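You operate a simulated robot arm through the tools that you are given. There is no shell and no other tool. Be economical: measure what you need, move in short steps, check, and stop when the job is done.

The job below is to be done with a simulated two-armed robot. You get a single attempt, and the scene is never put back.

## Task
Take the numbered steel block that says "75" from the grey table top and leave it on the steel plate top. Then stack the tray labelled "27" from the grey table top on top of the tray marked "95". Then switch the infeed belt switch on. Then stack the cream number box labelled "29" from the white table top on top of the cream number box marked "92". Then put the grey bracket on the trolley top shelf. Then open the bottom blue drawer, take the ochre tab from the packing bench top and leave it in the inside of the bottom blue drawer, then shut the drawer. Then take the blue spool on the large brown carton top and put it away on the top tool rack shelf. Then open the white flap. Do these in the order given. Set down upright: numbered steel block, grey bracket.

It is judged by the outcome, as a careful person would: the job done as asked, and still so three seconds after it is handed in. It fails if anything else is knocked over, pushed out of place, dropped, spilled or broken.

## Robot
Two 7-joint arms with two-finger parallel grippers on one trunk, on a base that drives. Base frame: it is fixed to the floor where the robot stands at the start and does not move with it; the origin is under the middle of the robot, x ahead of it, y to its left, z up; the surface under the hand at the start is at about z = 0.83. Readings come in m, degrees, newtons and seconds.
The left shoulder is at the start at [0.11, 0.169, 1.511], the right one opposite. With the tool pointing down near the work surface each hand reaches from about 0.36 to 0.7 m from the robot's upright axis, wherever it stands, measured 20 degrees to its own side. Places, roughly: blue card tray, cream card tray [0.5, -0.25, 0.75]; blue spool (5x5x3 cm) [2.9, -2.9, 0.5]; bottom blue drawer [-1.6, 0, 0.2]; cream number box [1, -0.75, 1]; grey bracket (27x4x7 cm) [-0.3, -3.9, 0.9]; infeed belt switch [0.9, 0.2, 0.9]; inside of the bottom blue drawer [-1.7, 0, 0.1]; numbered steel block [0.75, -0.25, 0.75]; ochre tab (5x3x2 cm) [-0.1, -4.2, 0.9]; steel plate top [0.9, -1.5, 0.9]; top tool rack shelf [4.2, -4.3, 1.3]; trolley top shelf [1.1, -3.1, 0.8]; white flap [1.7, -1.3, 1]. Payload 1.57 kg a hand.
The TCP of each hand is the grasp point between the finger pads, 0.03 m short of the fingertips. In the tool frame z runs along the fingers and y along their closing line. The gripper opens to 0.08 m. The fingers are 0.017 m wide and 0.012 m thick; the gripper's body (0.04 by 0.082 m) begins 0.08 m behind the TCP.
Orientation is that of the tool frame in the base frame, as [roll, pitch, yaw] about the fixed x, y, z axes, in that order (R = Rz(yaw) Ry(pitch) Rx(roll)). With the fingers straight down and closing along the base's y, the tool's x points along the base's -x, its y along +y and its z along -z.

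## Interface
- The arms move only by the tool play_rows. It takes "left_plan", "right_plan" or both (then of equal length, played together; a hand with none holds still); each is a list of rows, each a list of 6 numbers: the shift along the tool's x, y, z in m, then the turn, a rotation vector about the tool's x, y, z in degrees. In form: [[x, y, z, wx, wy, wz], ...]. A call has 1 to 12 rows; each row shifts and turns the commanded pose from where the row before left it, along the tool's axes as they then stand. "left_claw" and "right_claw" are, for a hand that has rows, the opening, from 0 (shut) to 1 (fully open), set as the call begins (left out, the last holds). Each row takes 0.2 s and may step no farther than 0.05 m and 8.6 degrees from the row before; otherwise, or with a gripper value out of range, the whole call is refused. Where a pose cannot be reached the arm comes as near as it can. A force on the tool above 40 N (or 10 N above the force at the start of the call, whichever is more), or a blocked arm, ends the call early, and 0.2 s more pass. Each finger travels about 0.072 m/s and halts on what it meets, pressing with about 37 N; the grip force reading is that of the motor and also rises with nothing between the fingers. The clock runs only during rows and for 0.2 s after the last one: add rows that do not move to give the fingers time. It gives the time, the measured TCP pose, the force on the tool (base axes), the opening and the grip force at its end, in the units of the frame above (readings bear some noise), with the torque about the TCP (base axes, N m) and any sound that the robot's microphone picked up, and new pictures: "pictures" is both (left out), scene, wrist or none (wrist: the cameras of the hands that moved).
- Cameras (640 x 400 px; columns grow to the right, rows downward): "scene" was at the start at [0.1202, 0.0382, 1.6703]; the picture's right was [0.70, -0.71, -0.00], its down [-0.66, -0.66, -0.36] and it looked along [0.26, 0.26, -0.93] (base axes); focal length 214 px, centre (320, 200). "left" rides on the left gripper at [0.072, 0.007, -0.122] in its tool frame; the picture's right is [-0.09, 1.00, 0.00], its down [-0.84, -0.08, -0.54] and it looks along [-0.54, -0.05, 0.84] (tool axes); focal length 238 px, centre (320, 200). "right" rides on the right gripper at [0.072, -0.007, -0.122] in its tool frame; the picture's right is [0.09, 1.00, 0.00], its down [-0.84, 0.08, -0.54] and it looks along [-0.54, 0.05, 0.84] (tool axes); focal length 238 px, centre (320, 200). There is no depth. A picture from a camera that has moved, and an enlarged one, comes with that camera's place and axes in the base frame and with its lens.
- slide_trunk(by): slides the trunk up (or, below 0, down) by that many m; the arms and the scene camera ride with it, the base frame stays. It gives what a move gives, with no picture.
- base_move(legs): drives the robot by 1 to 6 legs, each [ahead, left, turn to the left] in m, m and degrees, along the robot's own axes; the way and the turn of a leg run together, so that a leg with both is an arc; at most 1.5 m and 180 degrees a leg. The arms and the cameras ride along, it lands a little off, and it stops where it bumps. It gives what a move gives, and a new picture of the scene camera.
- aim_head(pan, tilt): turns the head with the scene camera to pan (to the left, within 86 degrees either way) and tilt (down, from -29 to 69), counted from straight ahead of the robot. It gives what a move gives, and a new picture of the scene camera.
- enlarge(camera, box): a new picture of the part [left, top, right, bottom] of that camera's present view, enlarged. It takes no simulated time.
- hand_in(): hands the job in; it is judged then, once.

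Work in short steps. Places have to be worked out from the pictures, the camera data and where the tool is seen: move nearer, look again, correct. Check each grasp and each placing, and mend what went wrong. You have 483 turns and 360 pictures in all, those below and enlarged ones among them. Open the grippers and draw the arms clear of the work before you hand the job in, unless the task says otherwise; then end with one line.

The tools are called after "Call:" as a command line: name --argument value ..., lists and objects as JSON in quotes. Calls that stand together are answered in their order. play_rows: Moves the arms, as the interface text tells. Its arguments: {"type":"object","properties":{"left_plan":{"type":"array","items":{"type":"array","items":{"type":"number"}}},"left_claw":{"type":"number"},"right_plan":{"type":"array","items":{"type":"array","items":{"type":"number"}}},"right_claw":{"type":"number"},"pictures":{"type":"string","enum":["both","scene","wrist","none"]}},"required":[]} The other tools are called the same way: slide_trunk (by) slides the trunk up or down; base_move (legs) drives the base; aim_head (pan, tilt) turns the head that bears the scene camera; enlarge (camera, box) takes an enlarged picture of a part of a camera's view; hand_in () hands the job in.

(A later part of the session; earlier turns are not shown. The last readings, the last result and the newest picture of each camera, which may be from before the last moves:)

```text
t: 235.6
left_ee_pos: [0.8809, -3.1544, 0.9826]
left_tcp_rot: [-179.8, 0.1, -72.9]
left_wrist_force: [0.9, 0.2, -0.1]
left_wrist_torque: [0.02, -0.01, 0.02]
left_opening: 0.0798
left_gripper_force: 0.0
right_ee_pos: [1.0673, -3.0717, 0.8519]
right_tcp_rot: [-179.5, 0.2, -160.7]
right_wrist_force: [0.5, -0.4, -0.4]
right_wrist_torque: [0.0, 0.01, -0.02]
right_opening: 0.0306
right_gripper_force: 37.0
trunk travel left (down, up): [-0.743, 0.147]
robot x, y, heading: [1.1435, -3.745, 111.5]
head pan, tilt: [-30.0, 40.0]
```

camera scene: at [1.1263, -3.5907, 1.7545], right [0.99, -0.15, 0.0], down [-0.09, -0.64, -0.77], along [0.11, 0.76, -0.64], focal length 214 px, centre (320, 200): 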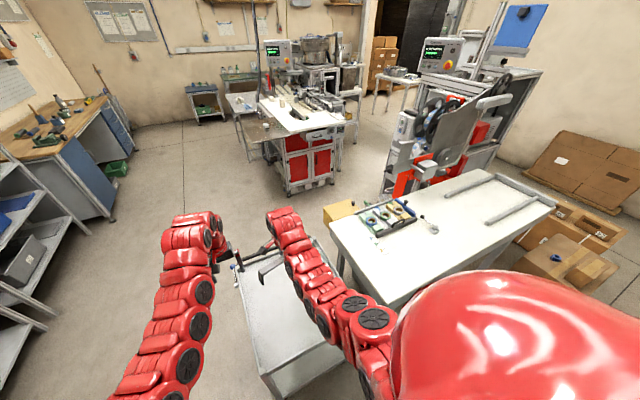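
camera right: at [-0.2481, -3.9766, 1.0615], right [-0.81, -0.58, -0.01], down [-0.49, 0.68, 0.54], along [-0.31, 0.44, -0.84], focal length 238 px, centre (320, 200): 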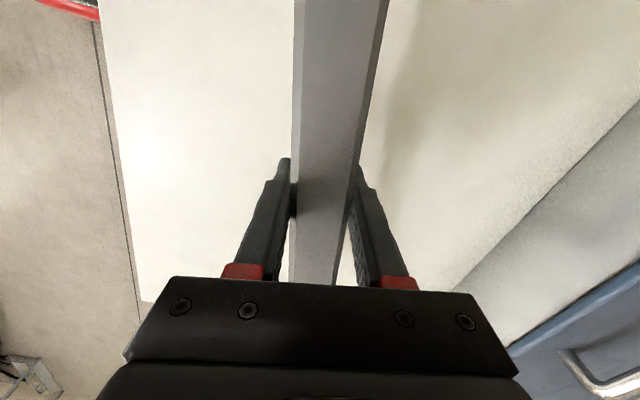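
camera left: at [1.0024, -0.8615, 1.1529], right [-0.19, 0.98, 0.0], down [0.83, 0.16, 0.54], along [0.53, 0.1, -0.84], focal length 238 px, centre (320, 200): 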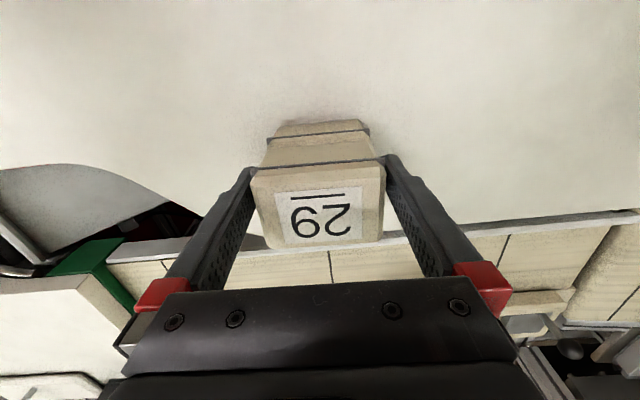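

Call:
play_rows --right_plan '[[0, 0, 0.004, 0, 0, 0], [0, 0, 0.004, 0, 0, 0], [0, 0, 0.004, 0, 0, 0], [0, 0, 0, 0, 0, 0]]' --pictures "none"

Call:
enlarge --camera "left" --box '[0, 60, 320, 280]'

```text
t: 236.6
left_ee_pos: [0.8803, -3.155, 0.9836]
left_tcp_rot: [-179.9, 0.1, -72.9]
left_wrist_force: [0.5, -0.4, -0.6]
left_wrist_torque: [0.03, -0.01, -0.01]
left_opening: 0.0801
left_gripper_force: 0.0
right_ee_pos: [1.068, -3.0696, 0.8408]
right_tcp_rot: [-179.7, 0.1, -160.7]
right_wrist_force: [-0.9, 0.4, -0.9]
right_wrist_torque: [0.01, 0.02, -0.02]
right_opening: 0.0309
right_gripper_force: 37.3
trunk travel left (down, up): [-0.743, 0.147]
robot x, y, heading: [1.1479, -3.7489, 111.4]
head pan, tilt: [-30.0, 40.0]
```

```text
1.82 times, centred on (160, 170) of left
camera zoom: at [0.8949, -3.2265, 1.1056], right [-0.98, -0.2, 0.0], down [-0.17, 0.82, 0.54], along [-0.11, 0.53, -0.84], focal length 433 px, centre (611, 254)
```

zoom: 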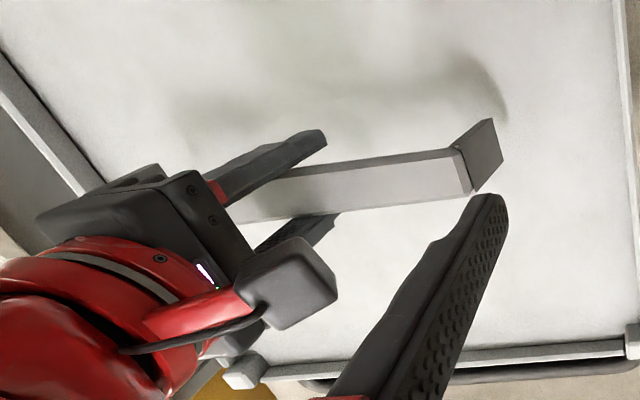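

The shadow is closing in on the leg. Continue.

Call:
play_rows --right_plan '[[0, 0, 0.004, 0, 0, 0], [0, 0, 0.004, 0, 0, 0], [0, 0, 0.004, 0, 0, 0], [0, 0, 0.004, 0, 0, 0], [0, 0, 0, 0, 0, 0]]' --pictures "none"

Call:
enlarge --camera "left" --box '[0, 60, 320, 280]'

```text
t: 237.8
left_ee_pos: [0.8808, -3.1546, 0.9843]
left_tcp_rot: [-179.8, 0.0, -72.9]
left_wrist_force: [-0.5, 0.0, -0.4]
left_wrist_torque: [0.01, 0.01, -0.01]
left_opening: 0.0799
left_gripper_force: 0.1
right_ee_pos: [1.0674, -3.071, 0.8219]
right_tcp_rot: [-179.7, 0.2, -160.7]
right_wrist_force: [0.5, -0.5, 0.2]
right_wrist_torque: [0.0, 0.02, 0.0]
right_opening: 0.031
right_gripper_force: 36.7
trunk travel left (down, up): [-0.743, 0.147]
robot x, y, heading: [1.1431, -3.7497, 111.6]
head pan, tilt: [-30.0, 40.0]
```

```text
1.82 times, centred on (160, 170) of left
camera zoom: at [0.8949, -3.2265, 1.1056], right [-0.98, -0.2, 0.0], down [-0.17, 0.82, 0.54], along [-0.11, 0.53, -0.84], focal length 433 px, centre (611, 254)
```

zoom: 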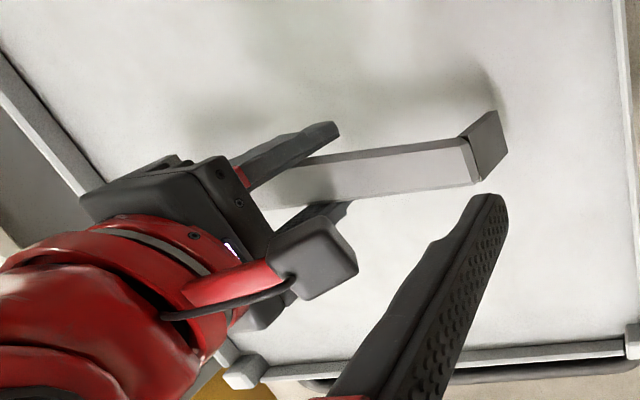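

Call:
play_rows --right_plan '[[0, 0, 0.003, 0, 0, 0], [0, 0, 0.003, 0, 0, 0], [0, 0, 0.003, 0, 0, 0], [0, 0, 0, 0, 0, 0]]' --pictures "none"

```text
t: 238.8
left_ee_pos: [0.8797, -3.154, 0.983]
left_tcp_rot: [-179.8, 0.0, -72.9]
left_wrist_force: [-1.5, 0.7, -0.1]
left_wrist_torque: [-0.01, 0.02, 0.0]
left_opening: 0.0801
left_gripper_force: 0.1
right_ee_pos: [1.067, -3.0705, 0.8138]
right_tcp_rot: [-179.6, 0.2, -160.7]
right_wrist_force: [0.5, 0.4, 0.0]
right_wrist_torque: [0.01, -0.01, 0.0]
right_opening: 0.0309
right_gripper_force: 36.9
trunk travel left (down, up): [-0.743, 0.147]
robot x, y, heading: [1.1469, -3.7477, 111.4]
head pan, tilt: [-30.0, 40.0]
```

Still no contact; a few more steps.

Call:
play_rows --right_plan '[[0, 0, 0.003, 0, 0, 0], [0, 0, 0.003, 0, 0, 0], [0, 0, 0.003, 0, 0, 0], [0, 0, 0, 0, 0, 0]]' --pictures "none"

Call:
enlarge --camera "left" --box '[0, 60, 320, 280]'

```text
t: 239.8
left_ee_pos: [0.8811, -3.1531, 0.9838]
left_tcp_rot: [-180.0, 0.0, -73.0]
left_wrist_force: [0.1, 0.0, 0.4]
left_wrist_torque: [-0.02, 0.02, 0.04]
left_opening: 0.0799
left_gripper_force: 0.2
right_ee_pos: [1.0678, -3.072, 0.8051]
right_tcp_rot: [-179.6, 0.3, -160.7]
right_wrist_force: [0.8, 0.6, -0.3]
right_wrist_torque: [0.02, -0.02, -0.02]
right_opening: 0.0308
right_gripper_force: 37.3
trunk travel left (down, up): [-0.743, 0.147]
robot x, y, heading: [1.1408, -3.7482, 111.6]
head pan, tilt: [-30.0, 40.0]
```

```text
1.82 times, centred on (160, 170) of left
camera zoom: at [0.8949, -3.2265, 1.1056], right [-0.98, -0.2, 0.0], down [-0.17, 0.82, 0.54], along [-0.11, 0.53, -0.84], focal length 433 px, centre (611, 254)
```

zoom: 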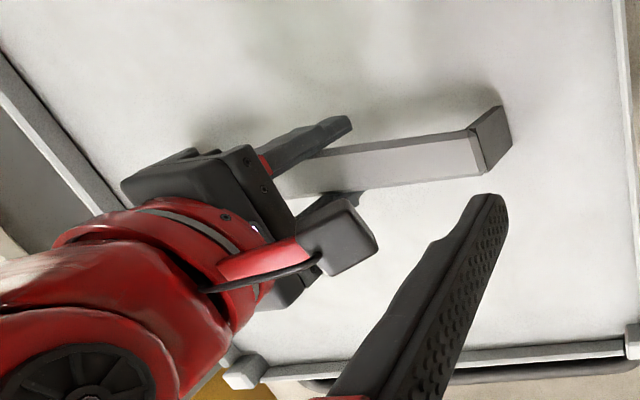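

Nearly down. Continue with 2–3 mm steps.

Call:
play_rows --right_plan '[[0, 0, 0.003, 0, 0, 0], [0, 0, 0.003, 0, 0, 0], [0, 0, 0.002, 0, 0, 0], [0, 0, 0.002, 0, 0, 0], [0, 0, 0, 0, 0, 0]]' --pictures "none"

```text
t: 241.0
left_ee_pos: [0.8807, -3.1565, 0.9856]
left_tcp_rot: [-179.8, 0.2, -72.9]
left_wrist_force: [-1.0, 0.2, -0.2]
left_wrist_torque: [0.0, 0.01, 0.03]
left_opening: 0.0803
left_gripper_force: 0.0
right_ee_pos: [1.0691, -3.0727, 0.799]
right_tcp_rot: [-179.8, 0.2, -160.8]
right_wrist_force: [3.4, 4.6, 36.9]
right_wrist_torque: [-0.01, 0.06, 0.02]
right_opening: 0.0311
right_gripper_force: 37.3
trunk travel left (down, up): [-0.743, 0.147]
robot x, y, heading: [1.1434, -3.7426, 111.4]
head pan, tilt: [-30.0, 40.0]
```

Firm, level contact. I'll relax 4 mm, open, and rise.

Call:
play_rows --right_plan '[[0, 0, -0.004, 0, 0, 0], [0, 0, 0, 0, 0, 0]]' --pictures "none"

Call:
play_rows --right_plan '[[0, 0, 0, 0, 0, 0], [0, 0, 0, 0, 0, 0], [0, 0, 0, 0, 0, 0]]' --right_claw 1 --pictures "none"

Call:
play_rows --right_plan '[[0, 0, -0.02, 0, 0, 0], [0, 0, -0.03, 0, 0, 0], [0, 0, -0.04, 0, 0, 0], [0, 0, -0.04, 0, 0, 0], [0, 0, 0, 0, 0, 0]]' --pictures "wrist"

Call:
enlarge --camera "left" --box '[0, 0, 640, 400]'

```text
t: 241.6
left_ee_pos: [0.8795, -3.1554, 0.9832]
left_tcp_rot: [-179.9, 0.1, -72.9]
left_wrist_force: [-0.7, 0.3, -0.5]
left_wrist_torque: [0.01, -0.03, 0.0]
left_opening: 0.0801
left_gripper_force: 0.1
right_ee_pos: [1.0672, -3.0726, 0.7989]
right_tcp_rot: [-179.5, 0.2, -160.8]
right_wrist_force: [4.1, 0.7, 11.6]
right_wrist_torque: [0.31, -0.28, -0.12]
right_opening: 0.0308
right_gripper_force: 37.0
trunk travel left (down, up): [-0.743, 0.147]
robot x, y, heading: [1.1409, -3.7459, 111.6]
head pan, tilt: [-30.0, 40.0]
```

```text
t: 242.4
left_ee_pos: [0.8807, -3.1536, 0.9829]
left_tcp_rot: [-179.9, 0.0, -72.8]
left_wrist_force: [0.6, -0.2, 0.2]
left_wrist_torque: [0.0, 0.02, -0.02]
left_opening: 0.0799
left_gripper_force: 0.1
right_ee_pos: [1.0669, -3.0714, 0.7982]
right_tcp_rot: [-179.5, 0.1, -160.7]
right_wrist_force: [-0.3, -0.2, 0.0]
right_wrist_torque: [0.04, 0.02, 0.01]
right_opening: 0.08
right_gripper_force: 0.0
trunk travel left (down, up): [-0.743, 0.147]
robot x, y, heading: [1.1442, -3.747, 111.5]
head pan, tilt: [-30.0, 40.0]
```

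```text
t: 243.6
left_ee_pos: [0.8768, -3.154, 0.9826]
left_tcp_rot: [-179.8, -0.1, -72.8]
left_wrist_force: [-0.1, -0.3, -0.1]
left_wrist_torque: [0.03, 0.0, -0.02]
left_opening: 0.0801
left_gripper_force: 0.1
right_ee_pos: [1.0645, -3.0722, 0.9315]
right_tcp_rot: [-179.5, 0.3, -160.7]
right_wrist_force: [-0.2, 0.5, -0.1]
right_wrist_torque: [0.04, -0.03, 0.0]
right_opening: 0.08
right_gripper_force: 0.0
trunk travel left (down, up): [-0.743, 0.147]
robot x, y, heading: [1.1495, -3.749, 111.7]
head pan, tilt: [-30.0, 40.0]
camera right: at [0.9979, -3.1031, 1.0514], right [-0.42, 0.91, -0.01], down [0.76, 0.35, 0.55], along [0.5, 0.22, -0.84], focal length 238 px, centre (320, 200)
```

right: 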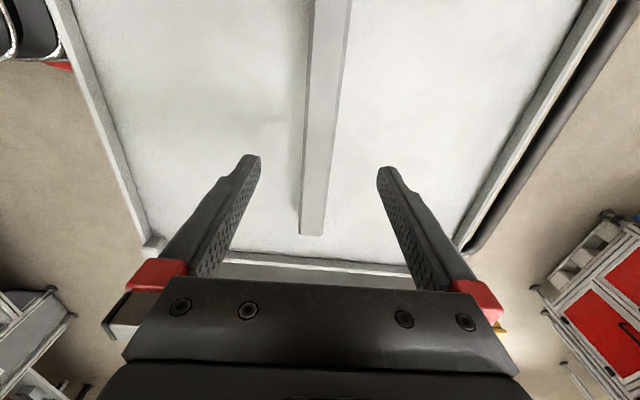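

```text
1.00 times, centred on (320, 200) of left (not enlarged: the box is as wide or as high as the picture)
camera zoom: at [0.8922, -3.2275, 1.1055], right [-0.98, -0.21, 0.0], down [-0.17, 0.82, 0.54], along [-0.11, 0.53, -0.84], focal length 238 px, centre (320, 200)
```

zoom: 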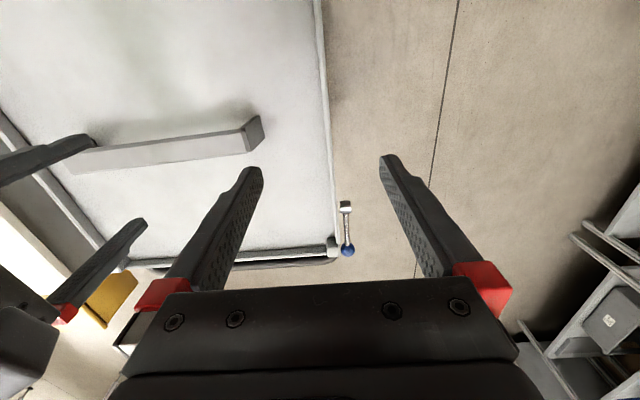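

The bracket stands upright on the trolley. Now for the bottom blue drawer near (-1.6,0): I raise the trunk, leave the trolley, and drive up the aisle.

Call:
slide_trunk --by 0.14

Call:
base_move --legs '[[-0.05, 0, 0], [0, 0.53, -1.0], [1.5, 0, 0], [1.5, 0, 0]]'

Call:
aim_head --pan 40 --tilt 35

```text
t: 245.3
left_ee_pos: [0.8799, -3.1542, 1.1233]
left_tcp_rot: [-180.0, 0.0, -72.8]
left_wrist_force: [-0.4, -0.8, -0.3]
left_wrist_torque: [0.0, -0.01, -0.02]
left_opening: 0.08
left_gripper_force: 0.1
right_ee_pos: [1.0669, -3.0703, 1.0706]
right_tcp_rot: [-179.6, 0.1, -160.7]
right_wrist_force: [0.6, -0.8, -0.4]
right_wrist_torque: [0.01, 0.0, -0.01]
right_opening: 0.0798
right_gripper_force: 0.1
trunk travel left (down, up): [-0.883, 0.007]
robot x, y, heading: [1.1463, -3.7456, 111.5]
head pan, tilt: [-30.0, 40.0]
```

```text
t: 262.8
left_ee_pos: [-0.6825, -0.6439, 1.1234]
left_tcp_rot: [-179.9, 0.1, -72.3]
left_wrist_force: [0.3, -1.0, -0.5]
left_wrist_torque: [-0.02, 0.02, 0.0]
left_opening: 0.08
left_gripper_force: 0.1
right_ee_pos: [-0.4971, -0.56, 1.0699]
right_tcp_rot: [-179.6, 0.2, -160.1]
right_wrist_force: [0.3, -0.3, -0.5]
right_wrist_torque: [0.01, 0.03, -0.02]
right_opening: 0.08
right_gripper_force: 0.0
trunk travel left (down, up): [-0.883, 0.007]
robot x, y, heading: [-0.4106, -1.2369, 112.3]
head pan, tilt: [-30.0, 40.0]
camera scene: at [-0.4315, -1.0784, 1.7645], right [0.99, -0.14, 0.0], down [-0.09, -0.64, -0.77], along [0.11, 0.76, -0.64], focal length 214 px, centre (320, 200)
```

scene: 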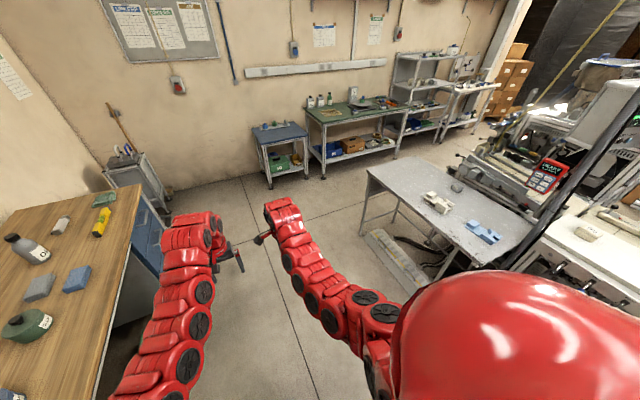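

```text
t: 264.2
left_ee_pos: [-0.6822, -0.6447, 1.1238]
left_tcp_rot: [-179.8, 0.1, -72.3]
left_wrist_force: [-0.1, -0.7, -0.2]
left_wrist_torque: [0.03, 0.01, -0.01]
left_opening: 0.0801
left_gripper_force: 0.1
right_ee_pos: [-0.4973, -0.56, 1.0697]
right_tcp_rot: [-179.6, 0.2, -160.1]
right_wrist_force: [-0.6, 0.3, 0.4]
right_wrist_torque: [-0.01, 0.02, 0.0]
right_opening: 0.0802
right_gripper_force: 0.0
trunk travel left (down, up): [-0.883, 0.007]
robot x, y, heading: [-0.4144, -1.2356, 112.0]
head pan, tilt: [40.0, 35.0]
camera scene: at [-0.5211, -1.1208, 1.772], right [0.47, 0.88, 0.0], down [0.51, -0.27, -0.82], along [-0.72, 0.38, -0.57], focal length 214 px, centre (320, 200)
```

scene: 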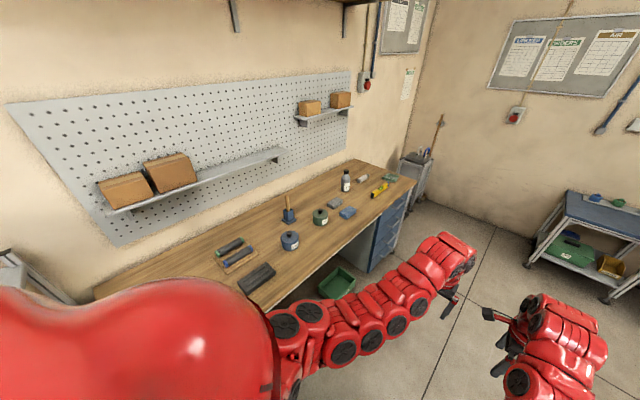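

The blue drawer stack is at the far end of the wooden bench, facing the aisle. I'll drive up and turn to face it.

Call:
base_move --legs '[[0, -0.33, 0], [1.5, 0, 0], [0.03, 0, 88.6]]'

Call:
aim_head --pan 0 --tilt 50

```text
t: 277.3
left_ee_pos: [-1.2799, 0.0631, 1.124]
left_tcp_rot: [-179.8, 0.1, 15.7]
left_wrist_force: [0.5, 1.0, 1.2]
left_wrist_torque: [0.01, 0.04, 0.04]
left_opening: 0.0799
left_gripper_force: 0.0
right_ee_pos: [-1.3582, 0.2531, 1.0712]
right_tcp_rot: [-179.7, 0.3, -72.0]
right_wrist_force: [-0.5, -0.9, 0.2]
right_wrist_torque: [0.0, -0.03, 0.01]
right_opening: 0.08
right_gripper_force: 0.0
trunk travel left (down, up): [-0.883, 0.007]
robot x, y, heading: [-0.684, 0.3096, -159.9]
head pan, tilt: [40.0, 35.0]
camera scene: at [-0.7994, 0.2076, 1.772], right [-0.87, 0.5, 0.0], down [0.29, 0.5, -0.82], along [-0.41, -0.71, -0.57], focal length 214 px, centre (320, 200)
```

scene: 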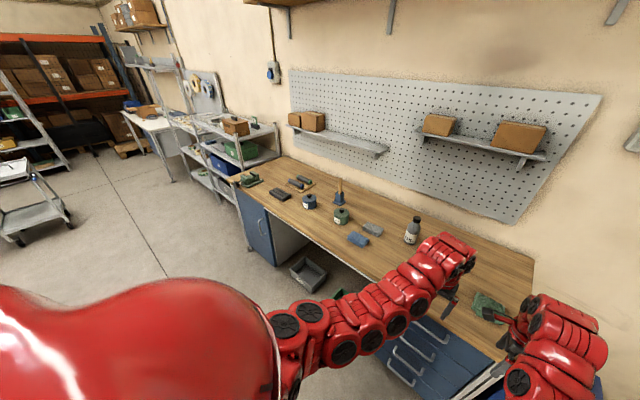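

```text
t: 278.3
left_ee_pos: [-1.2805, 0.0632, 1.1242]
left_tcp_rot: [-180.0, -0.1, 15.6]
left_wrist_force: [0.6, -0.4, 0.9]
left_wrist_torque: [-0.01, 0.02, 0.0]
left_opening: 0.08
left_gripper_force: 0.1
right_ee_pos: [-1.3596, 0.2523, 1.0713]
right_tcp_rot: [-179.5, 0.3, -72.1]
right_wrist_force: [0.1, 0.1, -0.2]
right_wrist_torque: [-0.03, -0.02, -0.02]
right_opening: 0.0799
right_gripper_force: 0.0
trunk travel left (down, up): [-0.883, 0.007]
robot x, y, heading: [-0.6758, 0.3093, -160.0]
head pan, tilt: [0.0, 50.0]
camera scene: at [-0.8278, 0.2573, 1.7503], right [-0.34, 0.94, 0.0], down [0.72, 0.26, -0.64], along [-0.6, -0.22, -0.77], focal length 214 px, centre (320, 200)
```

scene: 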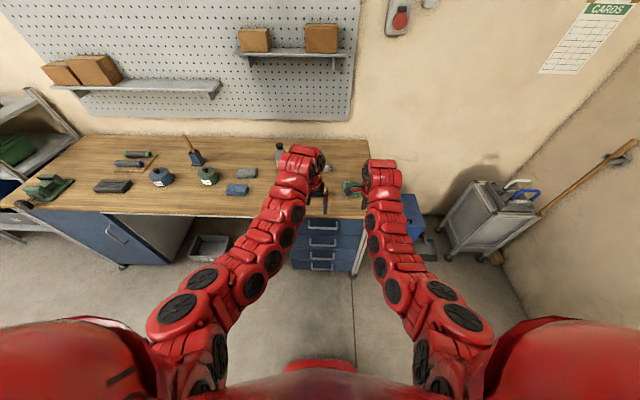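

The drawers are right ahead between the arms. I'll zoom in.

Call:
enlarge --camera "scene" --box '[265, 190, 385, 290]'

```text
4.00 times, centred on (325, 240) of scene
camera zoom: at [-0.8278, 0.2573, 1.7503], right [-0.34, 0.94, 0.0], down [0.72, 0.26, -0.64], along [-0.6, -0.22, -0.77], focal length 858 px, centre (300, 40)
```

zoom: 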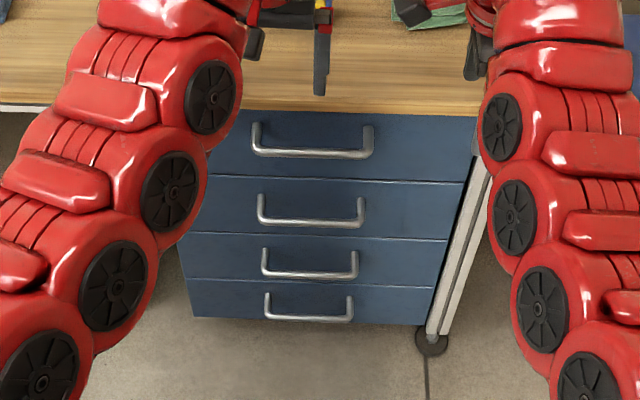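

There are four drawers; the bottom handle is a horizontal bar at about (-1.41,0.056,0.2). I'll back up 0.3 m and pitch the right hand forward with the fingers closing vertically. I'll also draw the left hand in.

Call:
base_move --legs '[[-0.28, 0, 0]]'

Call:
play_rows --right_plan '[[0, 0.013, 0, -8.2, 0, 0], [0, 0.013, 0.002, -8.2, 0, 0], [0, 0.012, 0.004, -8.2, 0, 0], [0, 0.012, 0.005, -8.2, 0, 0], [0, 0.011, 0.007, -8.2, 0, 0], [0, 0.01, 0.008, -8.2, 0, 0], [0, 0.009, 0.01, -8.2, 0, 0], [0, 0.007, 0.011, -8.2, 0, 0], [0, 0.005, 0.012, -8.2, 0, 0], [0, 0.004, 0.012, -8.2, 0, 0], [0, 0.002, 0.013, -8.0, 0, 0], [0, 0, 0, 0, 0, 0]]' --left_plan '[[0.01, 0, 0, 0, 0, 0], [0.01, 0, 0, 0, 0, 0], [0.01, 0, 0, 0, 0, 0], [0.01, 0, 0, 0, 0, 0], [0.01, 0, 0, 0, 0, 0], [0.01, 0, 0, 0, 0, 0], [0.01, 0, 0, 0, 0, 0], [0.01, 0, 0, 0, 0, 0], [0.01, 0, 0, 0, 0, 0], [0.01, 0, 0, 0, 0, 0], [0, 0, 0, 0, 0, 0], [0, 0, 0, 0, 0, 0]]' --pictures "scene"

```text
t: 280.3
left_ee_pos: [-1.0191, 0.1586, 1.1219]
left_tcp_rot: [-180.0, 0.0, 15.8]
left_wrist_force: [0.6, 0.3, 0.0]
left_wrist_torque: [0.01, -0.04, 0.0]
left_opening: 0.0801
left_gripper_force: 0.0
right_ee_pos: [-1.0973, 0.3462, 1.071]
right_tcp_rot: [-179.5, 0.2, -72.1]
right_wrist_force: [0.4, 0.6, 0.1]
right_wrist_torque: [0.03, -0.01, -0.02]
right_opening: 0.08
right_gripper_force: 0.0
trunk travel left (down, up): [-0.883, 0.007]
robot x, y, heading: [-0.4168, 0.4101, -159.9]
head pan, tilt: [0.0, 50.0]
camera scene: at [-0.5674, 0.3527, 1.7501], right [-0.34, 0.94, 0.0], down [0.72, 0.26, -0.64], along [-0.6, -0.22, -0.77], focal length 214 px, centre (320, 200)
```

scene: 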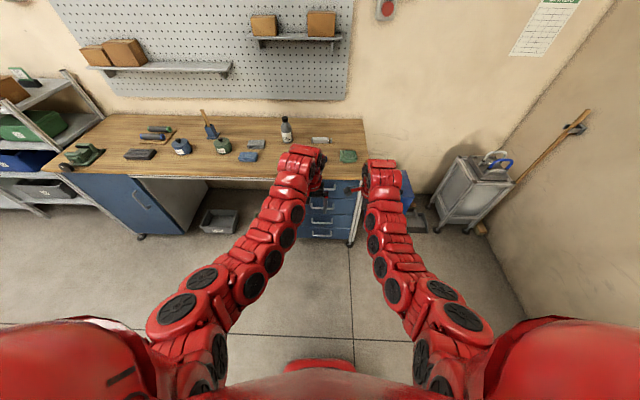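

```text
t: 282.9
left_ee_pos: [-0.9642, 0.185, 1.0932]
left_tcp_rot: [-179.9, 0.1, 15.8]
left_wrist_force: [-0.6, 0.1, 0.1]
left_wrist_torque: [-0.01, 0.03, 0.0]
left_opening: 0.0798
left_gripper_force: 0.0
left hand out of reach, approached as far as the arm can: row 4, 5, 6, 7, 8, 9, 10
right_ee_pos: [-1.232, 0.3031, 1.0711]
right_tcp_rot: [90.2, 0.1, -72.2]
right_wrist_force: [-0.2, -0.3, 0.0]
right_wrist_torque: [-0.05, -0.03, 0.02]
right_opening: 0.0799
right_gripper_force: 0.1
trunk travel left (down, up): [-0.883, 0.007]
robot x, y, heading: [-0.4196, 0.4078, -160.2]
head pan, tilt: [0.0, 50.0]
camera scene: at [-0.5653, 0.3544, 1.7504], right [-0.34, 0.94, 0.0], down [0.72, 0.26, -0.64], along [-0.6, -0.22, -0.77], focal length 214 px, centre (320, 200)
```

scene: 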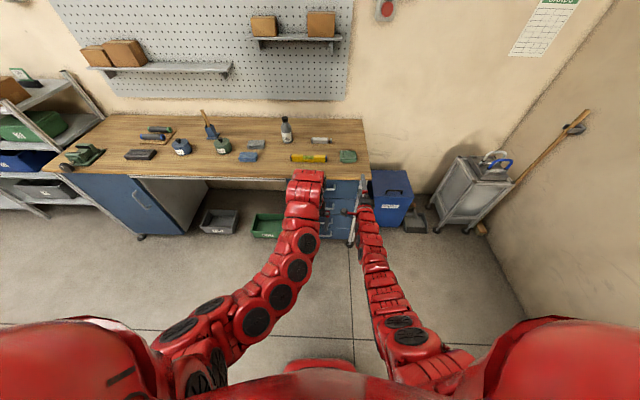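

Both arms are set. I'll lower the trunk 0.80 m toward the bottom drawer and strafe left 0.15 m to centre on the handle.

Call:
slide_trunk --by -0.8

Call:
base_move --legs '[[0, 0.15, 0.6]]'

Call:
enlarge --camera "right" --box '[0, 0, 640, 400]'

```text
refused: -0.8 is not a number from -0.4 to 0.4
```

```text
t: 284.2
left_ee_pos: [-0.9112, 0.0413, 1.0924]
left_tcp_rot: [180.0, 0.1, 16.2]
left_wrist_force: [-0.2, 0.2, 0.1]
left_wrist_torque: [-0.03, -0.02, 0.01]
left_opening: 0.0798
left_gripper_force: 0.0
right_ee_pos: [-1.1798, 0.1579, 1.0689]
right_tcp_rot: [90.5, 0.1, -71.6]
right_wrist_force: [0.0, 0.3, -0.3]
right_wrist_torque: [-0.02, -0.01, 0.04]
right_opening: 0.0801
right_gripper_force: 0.2
trunk travel left (down, up): [-0.883, 0.007]
robot x, y, heading: [-0.3698, 0.2711, -159.3]
head pan, tilt: [0.0, 50.0]
camera scene: at [-0.5141, 0.2148, 1.7503], right [-0.35, 0.94, 0.0], down [0.72, 0.27, -0.64], along [-0.6, -0.23, -0.77], focal length 214 px, centre (320, 200)
```

scene: 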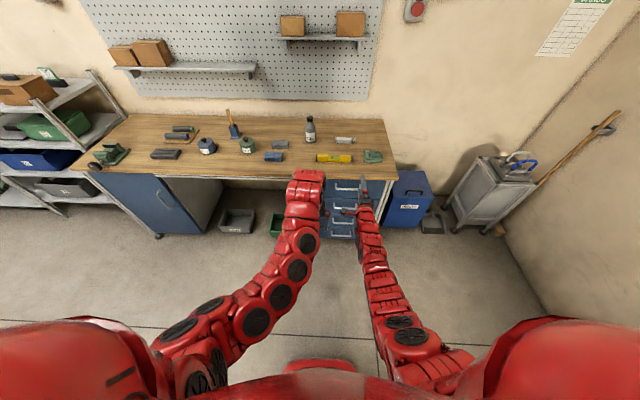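

```text
1.00 times, centred on (320, 200) of right (not enlarged: the box is as wide or as high as the picture)
camera zoom: at [-1.0413, 0.1272, 1.0623], right [0.02, -0.09, 1.0], down [0.25, 0.96, 0.08], along [-0.97, 0.25, 0.04], focal length 238 px, centre (320, 200)
```

zoom: 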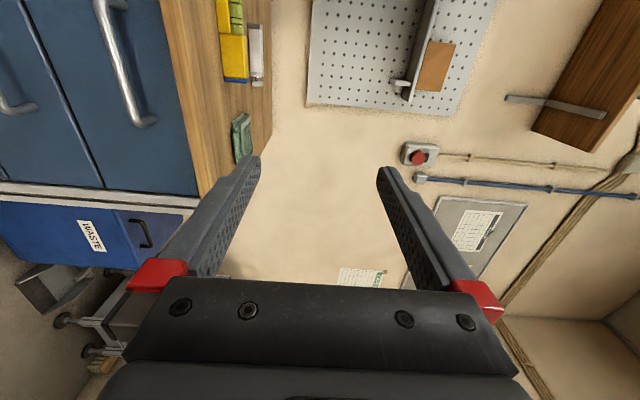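

The trunk only moves 0.4 m per call, so I'll lower in two moves.

Call:
slide_trunk --by -0.4

Call:
slide_trunk --by -0.4

Call:
enlarge --camera "right" --box '[0, 0, 640, 400]'

```text
t: 288.1
left_ee_pos: [-0.9114, 0.0398, 0.6928]
left_tcp_rot: [-180.0, 0.1, 16.2]
left_wrist_force: [0.1, -0.8, -0.4]
left_wrist_torque: [0.01, -0.01, -0.01]
left_opening: 0.0799
left_gripper_force: 0.0
right_ee_pos: [-1.1781, 0.1567, 0.6706]
right_tcp_rot: [90.4, 0.1, -71.6]
right_wrist_force: [-0.5, 0.4, -0.6]
right_wrist_torque: [0.0, -0.01, -0.03]
right_opening: 0.0798
right_gripper_force: 0.0
trunk travel left (down, up): [-0.483, 0.407]
robot x, y, heading: [-0.3676, 0.2706, -159.4]
head pan, tilt: [0.0, 50.0]
```

```text
t: 291.9
left_ee_pos: [-0.9097, 0.0391, 0.2929]
left_tcp_rot: [-179.9, 0.1, 16.2]
left_wrist_force: [0.2, 0.2, 0.1]
left_wrist_torque: [0.02, 0.0, 0.01]
left_opening: 0.0801
left_gripper_force: 0.1
right_ee_pos: [-1.1785, 0.1566, 0.2697]
right_tcp_rot: [90.5, 0.1, -71.6]
right_wrist_force: [0.0, 0.6, -0.1]
right_wrist_torque: [-0.03, -0.01, -0.02]
right_opening: 0.08
right_gripper_force: 0.1
trunk travel left (down, up): [-0.083, 0.807]
robot x, y, heading: [-0.3663, 0.2699, -159.3]
head pan, tilt: [0.0, 50.0]
```

```text
1.00 times, centred on (320, 200) of right (not enlarged: the box is as wide or as high as the picture)
camera zoom: at [-1.0406, 0.1259, 0.2626], right [0.02, -0.09, 1.0], down [0.25, 0.96, 0.08], along [-0.97, 0.25, 0.05], focal length 238 px, centre (320, 200)
```

zoom: 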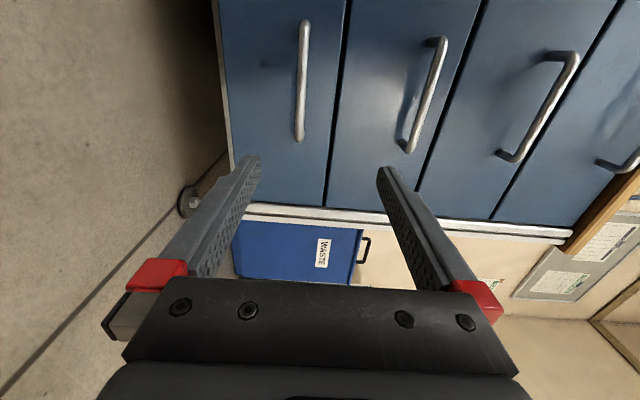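

The bottom drawer's handle bar is at about z=0.24 and slightly toward robot-left. I'll lower the trunk 3 cm, shift 1.5 cm left, and drive forward 0.17 m.

Call:
slide_trunk --by -0.03

Call:
base_move --legs '[[0.17, 0.015, 0]]'

Call:
enlarge --camera "right" --box '[0, 0, 640, 400]'

```text
t: 292.7
left_ee_pos: [-0.9106, 0.0402, 0.2633]
left_tcp_rot: [-179.9, 0.1, 16.2]
left_wrist_force: [1.2, -0.2, 0.0]
left_wrist_torque: [0.0, -0.01, 0.0]
left_opening: 0.0802
left_gripper_force: 0.0
right_ee_pos: [-1.1791, 0.1567, 0.2395]
right_tcp_rot: [90.3, 0.2, -71.6]
right_wrist_force: [-0.8, -0.3, 0.1]
right_wrist_torque: [0.03, 0.0, -0.01]
right_opening: 0.0803
right_gripper_force: 0.2
trunk travel left (down, up): [-0.053, 0.837]
robot x, y, heading: [-0.3646, 0.268, -159.5]
head pan, tilt: [0.0, 50.0]
```

```text
t: 294.1
left_ee_pos: [-1.0619, -0.0335, 0.2637]
left_tcp_rot: [-180.0, 0.0, 16.3]
left_wrist_force: [0.5, 0.0, 0.2]
left_wrist_torque: [-0.02, -0.03, 0.0]
left_opening: 0.08
left_gripper_force: 0.0
right_ee_pos: [-1.3317, 0.0825, 0.2403]
right_tcp_rot: [90.5, 0.2, -71.6]
right_wrist_force: [-0.6, 0.1, 0.0]
right_wrist_torque: [0.03, 0.02, 0.02]
right_opening: 0.0801
right_gripper_force: 0.0
trunk travel left (down, up): [-0.053, 0.837]
robot x, y, heading: [-0.5176, 0.1949, -159.2]
head pan, tilt: [0.0, 50.0]
camera scene: at [-0.6651, 0.1389, 0.9203], right [-0.35, 0.94, 0.0], down [0.72, 0.27, -0.64], along [-0.6, -0.23, -0.77], focal length 214 px, centre (320, 200)
```

scene: 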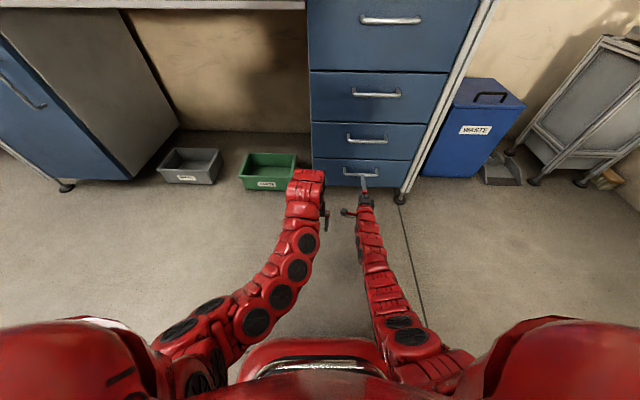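

```text
1.00 times, centred on (320, 200) of right (not enlarged: the box is as wide or as high as the picture)
camera zoom: at [-1.1926, 0.0518, 0.2325], right [0.02, -0.09, 1.0], down [0.25, 0.96, 0.08], along [-0.97, 0.25, 0.05], focal length 238 px, centre (320, 200)
```

zoom: 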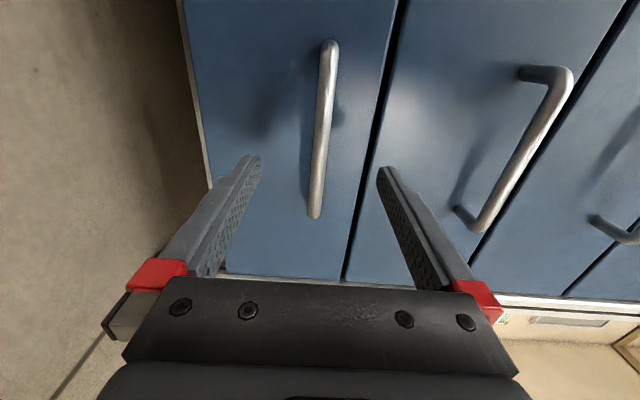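

The bar is 13.5 cm ahead and well centred vertically. I'll drive forward 0.122 m.

Call:
base_move --legs '[[0.122, 0, 0]]'

Call:
enlarge --camera "right" --box '[0, 0, 640, 400]'

```text
t: 295.3
left_ee_pos: [-1.1531, -0.0699, 0.261]
left_tcp_rot: [179.9, -0.1, 16.2]
left_wrist_force: [0.1, 0.7, -0.3]
left_wrist_torque: [0.01, 0.04, 0.01]
left_opening: 0.0798
left_gripper_force: 0.1
right_ee_pos: [-1.4165, 0.0496, 0.2351]
right_tcp_rot: [90.1, 0.3, -71.6]
right_wrist_force: [0.1, -0.4, -0.2]
right_wrist_torque: [0.03, -0.02, 0.01]
right_opening: 0.08
right_gripper_force: 0.1
trunk travel left (down, up): [-0.053, 0.837]
robot x, y, heading: [-0.6053, 0.1623, -159.2]
head pan, tilt: [0.0, 50.0]
stopped in leg 1: the force on the tool passed its limit at 364 N (the readings are from after the stop); the commanded pose is now the measured one
camera scene: at [-0.7561, 0.1049, 0.9202], right [-0.35, 0.94, 0.0], down [0.72, 0.27, -0.64], along [-0.6, -0.23, -0.77], focal length 214 px, centre (320, 200)
```

scene: 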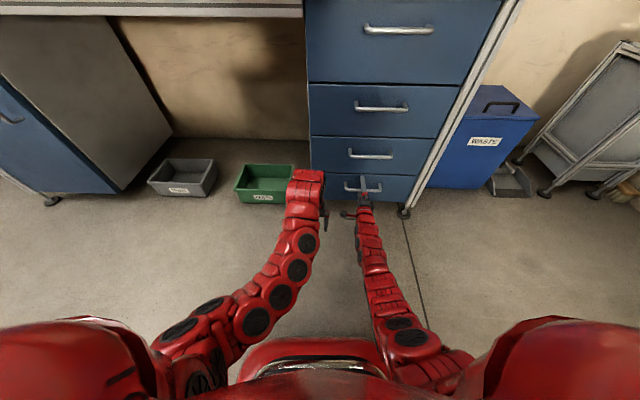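

```text
1.00 times, centred on (320, 200) of right (not enlarged: the box is as wide or as high as the picture)
camera zoom: at [-1.2783, 0.0194, 0.2272], right [0.03, -0.09, 1.0], down [0.25, 0.96, 0.08], along [-0.97, 0.25, 0.05], focal length 238 px, centre (320, 200)
```

zoom: 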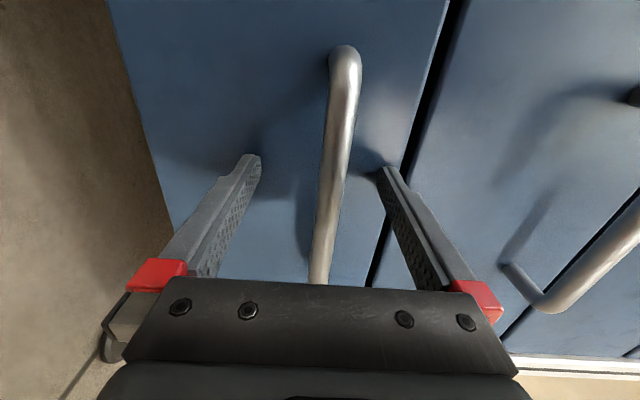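

The fingertips touched the drawer face and the bar is now between the fingers. I'll close on it.

Call:
play_rows --right_plan '[[0, 0, -0.003, 0, 0, 0], [0, 0.004, 0, 0, 0, 0], [0, 0, 0, 0, 0, 0], [0, 0, 0, 0, 0, 0], [0, 0, 0, 0, 0, 0]]' --right_claw 0 --pictures "wrist"

```text
t: 296.5
left_ee_pos: [-1.152, -0.0678, 0.2628]
left_tcp_rot: [179.9, 0.1, 16.3]
left_wrist_force: [0.3, 1.0, -0.3]
left_wrist_torque: [-0.02, 0.02, 0.0]
left_opening: 0.0799
left_gripper_force: 0.1
right_ee_pos: [-1.4134, 0.0505, 0.2406]
right_tcp_rot: [90.1, 0.2, -71.6]
right_wrist_force: [-0.1, -1.4, 4.6]
right_wrist_torque: [-0.12, -0.11, 0.08]
right_opening: 0.0136
right_gripper_force: 30.4
trunk travel left (down, up): [-0.053, 0.837]
robot x, y, heading: [-0.6071, 0.1609, -159.5]
head pan, tilt: [0.0, 50.0]
camera right: at [-1.2756, 0.02, 0.2319], right [0.03, -0.09, 1.0], down [0.25, 0.96, 0.08], along [-0.97, 0.25, 0.05], focal length 238 px, centre (320, 200)
```

right: 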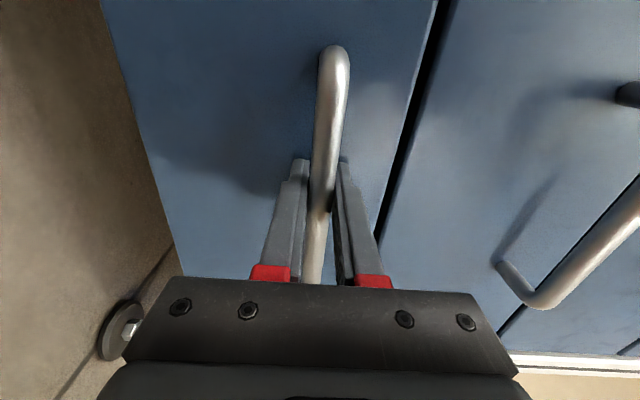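

The bar is gripped at 13.6 mm. I pull the drawer open by backing the base 0.12 m first.

Call:
base_move --legs '[[-0.12, 0, 0]]'

```text
t: 297.8
left_ee_pos: [-1.0394, -0.0274, 0.2632]
left_tcp_rot: [180.0, -0.1, 16.2]
left_wrist_force: [0.2, -0.5, -0.6]
left_wrist_torque: [0.0, 0.03, -0.04]
left_opening: 0.0803
left_gripper_force: 0.0
right_ee_pos: [-1.299, 0.0904, 0.2396]
right_tcp_rot: [90.1, 0.1, -71.5]
right_wrist_force: [10.2, -28.6, 5.3]
right_wrist_torque: [-0.08, -0.08, -0.23]
right_opening: 0.0131
right_gripper_force: 30.0
trunk travel left (down, up): [-0.053, 0.837]
robot x, y, heading: [-0.493, 0.2017, -159.2]
head pan, tilt: [0.0, 50.0]
camera scene: at [-0.642, 0.1465, 0.9204], right [-0.35, 0.94, 0.0], down [0.72, 0.27, -0.64], along [-0.6, -0.23, -0.77], focal length 214 px, centre (320, 200)
```

scene: 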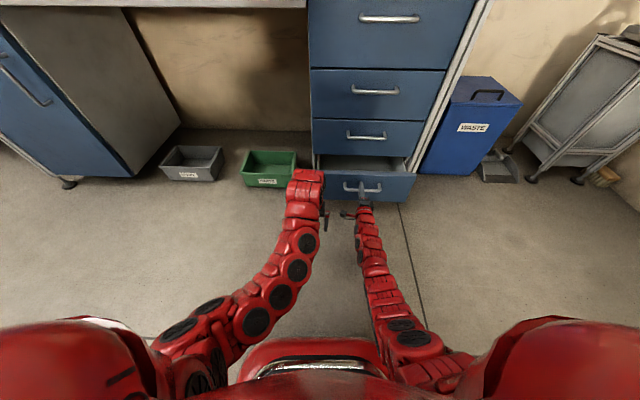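

The drawer is opening. I'll pull another 0.13 m with a tiny left correction.

Call:
base_move --legs '[[-0.13, 0.006, 0]]'

```text
t: 299.0
left_ee_pos: [-0.9128, 0.0127, 0.2635]
left_tcp_rot: [179.9, 0.0, 16.5]
left_wrist_force: [0.0, -1.5, -0.5]
left_wrist_torque: [0.01, 0.01, -0.03]
left_opening: 0.08
left_gripper_force: 0.0
right_ee_pos: [-1.1739, 0.1308, 0.2386]
right_tcp_rot: [90.1, 0.2, -71.3]
right_wrist_force: [-6.1, 20.2, 4.1]
right_wrist_torque: [-0.02, -0.04, 0.23]
right_opening: 0.0135
right_gripper_force: 29.7
trunk travel left (down, up): [-0.053, 0.837]
robot x, y, heading: [-0.3754, 0.2467, -159.4]
head pan, tilt: [0.0, 50.0]
camera scene: at [-0.5166, 0.1881, 0.9204], right [-0.36, 0.93, 0.0], down [0.72, 0.27, -0.64], along [-0.6, -0.23, -0.77], focal length 214 px, centre (320, 200)
```

scene: 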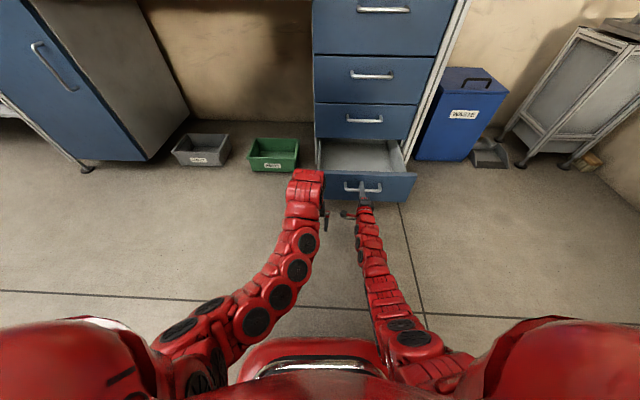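

The drawer is open 25 cm, enough. I'll release the handle and back away.

Call:
play_rows --right_plan '[[0, 0, 0, 0, 0, 0], [0, 0, 0, 0, 0, 0], [0, 0, 0, 0, 0, 0], [0, 0, 0, 0, 0, 0]]' --right_claw 1 --pictures "none"

Call:
base_move --legs '[[-0.17, 0, 0]]'

Call:
slide_trunk --by 0.4

Call:
slide_trunk --by 0.4

Call:
enlarge --camera "scene" --box '[260, 150, 420, 280]'

```text
t: 300.0
left_ee_pos: [-0.9126, 0.0118, 0.2615]
left_tcp_rot: [-179.9, 0.0, 16.5]
left_wrist_force: [-0.1, -1.2, -1.1]
left_wrist_torque: [-0.01, 0.02, 0.02]
left_opening: 0.0802
left_gripper_force: 0.2
right_ee_pos: [-1.174, 0.1295, 0.2399]
right_tcp_rot: [90.1, 0.1, -71.3]
right_wrist_force: [0.3, -0.5, 0.6]
right_wrist_torque: [0.01, 0.03, 0.0]
right_opening: 0.0801
right_gripper_force: 0.0
trunk travel left (down, up): [-0.053, 0.837]
robot x, y, heading: [-0.3735, 0.2451, -159.5]
head pan, tilt: [0.0, 50.0]
```

```text
t: 301.5
left_ee_pos: [-0.7561, 0.0723, 0.2624]
left_tcp_rot: [-179.9, 0.0, 16.5]
left_wrist_force: [0.0, 0.2, 0.7]
left_wrist_torque: [0.01, 0.01, 0.0]
left_opening: 0.0799
left_gripper_force: 0.0
right_ee_pos: [-1.0174, 0.1906, 0.2399]
right_tcp_rot: [90.1, 0.1, -71.4]
right_wrist_force: [0.5, 0.2, 0.7]
right_wrist_torque: [0.01, 0.02, 0.01]
right_opening: 0.0801
right_gripper_force: 0.0
trunk travel left (down, up): [-0.053, 0.837]
robot x, y, heading: [-0.2135, 0.3053, -159.2]
head pan, tilt: [0.0, 50.0]
camera scene: at [-0.3599, 0.2476, 0.9203], right [-0.35, 0.93, 0.0], down [0.72, 0.27, -0.64], along [-0.6, -0.23, -0.77], focal length 214 px, centre (320, 200)
```

scene: 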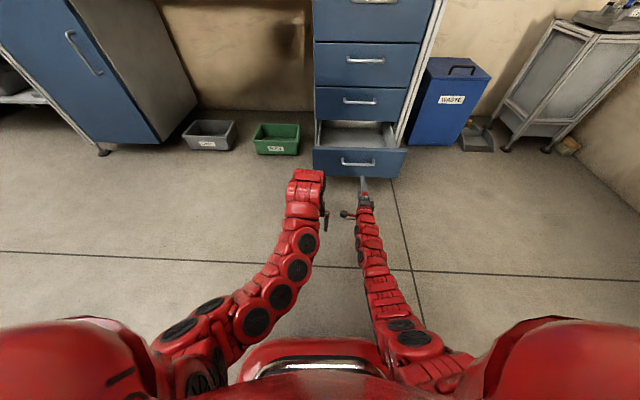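

```text
t: 305.3
left_ee_pos: [-0.7559, 0.0722, 0.6627]
left_tcp_rot: [-179.9, 0.0, 16.4]
left_wrist_force: [0.0, -0.2, -0.1]
left_wrist_torque: [0.03, 0.02, 0.05]
left_opening: 0.0799
left_gripper_force: 0.0
right_ee_pos: [-1.0179, 0.1914, 0.64]
right_tcp_rot: [90.1, 0.1, -71.5]
right_wrist_force: [-0.9, 0.5, 0.2]
right_wrist_torque: [0.0, 0.03, 0.02]
right_opening: 0.08
right_gripper_force: 0.0
trunk travel left (down, up): [-0.453, 0.437]
robot x, y, heading: [-0.2148, 0.306, -159.2]
head pan, tilt: [0.0, 50.0]
```

```text
t: 309.2
left_ee_pos: [-0.7563, 0.0726, 1.063]
left_tcp_rot: [180.0, 0.0, 16.6]
left_wrist_force: [-0.4, -0.1, -0.5]
left_wrist_torque: [0.01, 0.0, 0.01]
left_opening: 0.08
left_gripper_force: 0.0
right_ee_pos: [-1.0171, 0.1901, 1.0388]
right_tcp_rot: [90.1, 0.1, -71.4]
right_wrist_force: [0.1, 0.1, 0.1]
right_wrist_torque: [0.0, 0.02, -0.02]
right_opening: 0.08
right_gripper_force: 0.0
trunk travel left (down, up): [-0.853, 0.037]
robot x, y, heading: [-0.2133, 0.3036, -159.3]
head pan, tilt: [0.0, 50.0]
```

```text
3.08 times, centred on (340, 215) of scene
camera zoom: at [-0.3601, 0.2476, 1.7203], right [-0.35, 0.93, 0.0], down [0.72, 0.27, -0.64], along [-0.6, -0.23, -0.77], focal length 660 px, centre (258, 154)
```

zoom: 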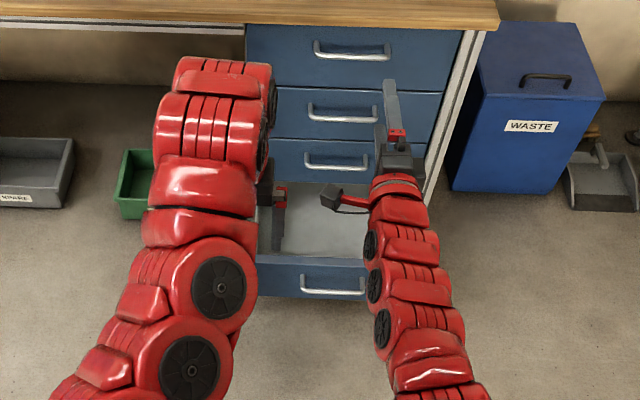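

The drawer is open. Now I'll fetch the ochre tab with the left hand (tool-down), keeping the right hand horizontal for shutting the drawer later. I drive back to the packing bench.

Call:
slide_trunk --by 0.03

Call:
base_move --legs '[[0, 0, 89.9], [0, -0.6, 0], [1.5, 0, 0], [1.5, 0, 0], [1.12, 0, 0]]'

```text
t: 309.9
left_ee_pos: [-0.7559, 0.0721, 1.0923]
left_tcp_rot: [-180.0, 0.0, 16.6]
left_wrist_force: [0.6, 0.0, 0.2]
left_wrist_torque: [0.0, -0.02, -0.01]
left_opening: 0.0801
left_gripper_force: 0.2
right_ee_pos: [-1.0186, 0.1911, 1.0699]
right_tcp_rot: [90.2, 0.1, -71.5]
right_wrist_force: [-0.6, 0.1, -0.3]
right_wrist_torque: [0.02, -0.01, -0.01]
right_opening: 0.08
right_gripper_force: 0.0
trunk travel left (down, up): [-0.883, 0.007]
robot x, y, heading: [-0.2117, 0.3026, -159.1]
head pan, tilt: [0.0, 50.0]
```

```text
t: 336.6
left_ee_pos: [0.9008, -4.331, 1.092]
left_tcp_rot: [-179.9, 0.0, 106.2]
left_wrist_force: [0.4, -0.1, -0.4]
left_wrist_torque: [0.01, 0.02, -0.01]
left_opening: 0.0798
left_gripper_force: 0.1
right_ee_pos: [0.7811, -4.592, 1.0694]
right_tcp_rot: [90.1, 0.1, 18.2]
right_wrist_force: [-0.1, 0.5, 0.3]
right_wrist_torque: [-0.02, -0.04, -0.01]
right_opening: 0.0802
right_gripper_force: 0.1
trunk travel left (down, up): [-0.883, 0.007]
robot x, y, heading: [0.6709, -3.786, -69.4]
head pan, tilt: [0.0, 50.0]
camera scene: at [0.7262, -3.9354, 1.7503], right [-0.94, -0.35, 0.0], down [-0.27, 0.72, -0.64], along [0.23, -0.6, -0.77], focal length 214 px, centre (320, 200)
```

scene: 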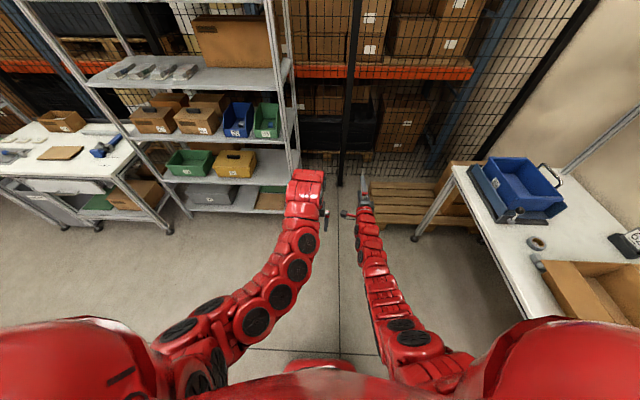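

I'm at the right spot in the aisle. I turn to face the bench.

Call:
base_move --legs '[[0, 0, -90]]'

Call:
enlarge --camera "left" --box '[0, 0, 640, 400]'

```text
t: 340.9
left_ee_pos: [0.1197, -4.0, 1.0931]
left_tcp_rot: [179.9, 0.0, 14.4]
left_wrist_force: [0.4, 0.5, -0.2]
left_wrist_torque: [-0.01, 0.03, 0.01]
left_opening: 0.0801
left_gripper_force: 0.0
right_ee_pos: [-0.1379, -3.8716, 1.0689]
right_tcp_rot: [90.1, 0.1, -73.4]
right_wrist_force: [0.4, 0.0, 0.1]
right_wrist_torque: [-0.02, 0.01, -0.02]
right_opening: 0.08
right_gripper_force: 0.0
trunk travel left (down, up): [-0.883, 0.007]
robot x, y, heading: [0.6691, -3.7873, -161.4]
head pan, tilt: [0.0, 50.0]
camera scene: at [0.5223, -3.8389, 1.7503], right [-0.32, 0.95, 0.0], down [0.73, 0.25, -0.64], along [-0.61, -0.21, -0.77], focal length 214 px, centre (320, 200)
```

scene: 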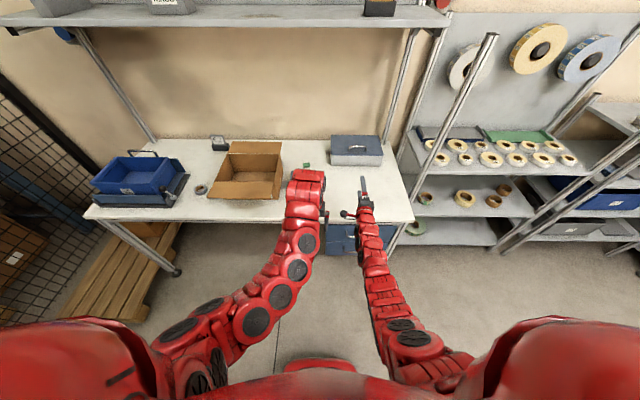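

```text
1.00 times, centred on (320, 200) of left (not enlarged: the box is as wide or as high as the picture)
camera zoom: at [0.1912, -3.9898, 1.2147], right [0.16, -0.99, 0.0], down [-0.83, -0.13, 0.54], along [-0.53, -0.09, -0.84], focal length 238 px, centre (320, 200)
```

zoom: 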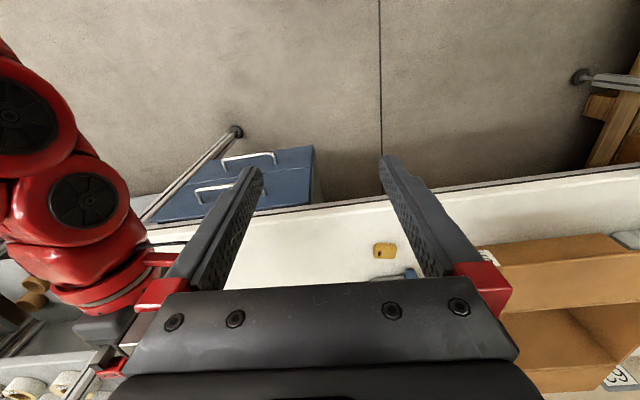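

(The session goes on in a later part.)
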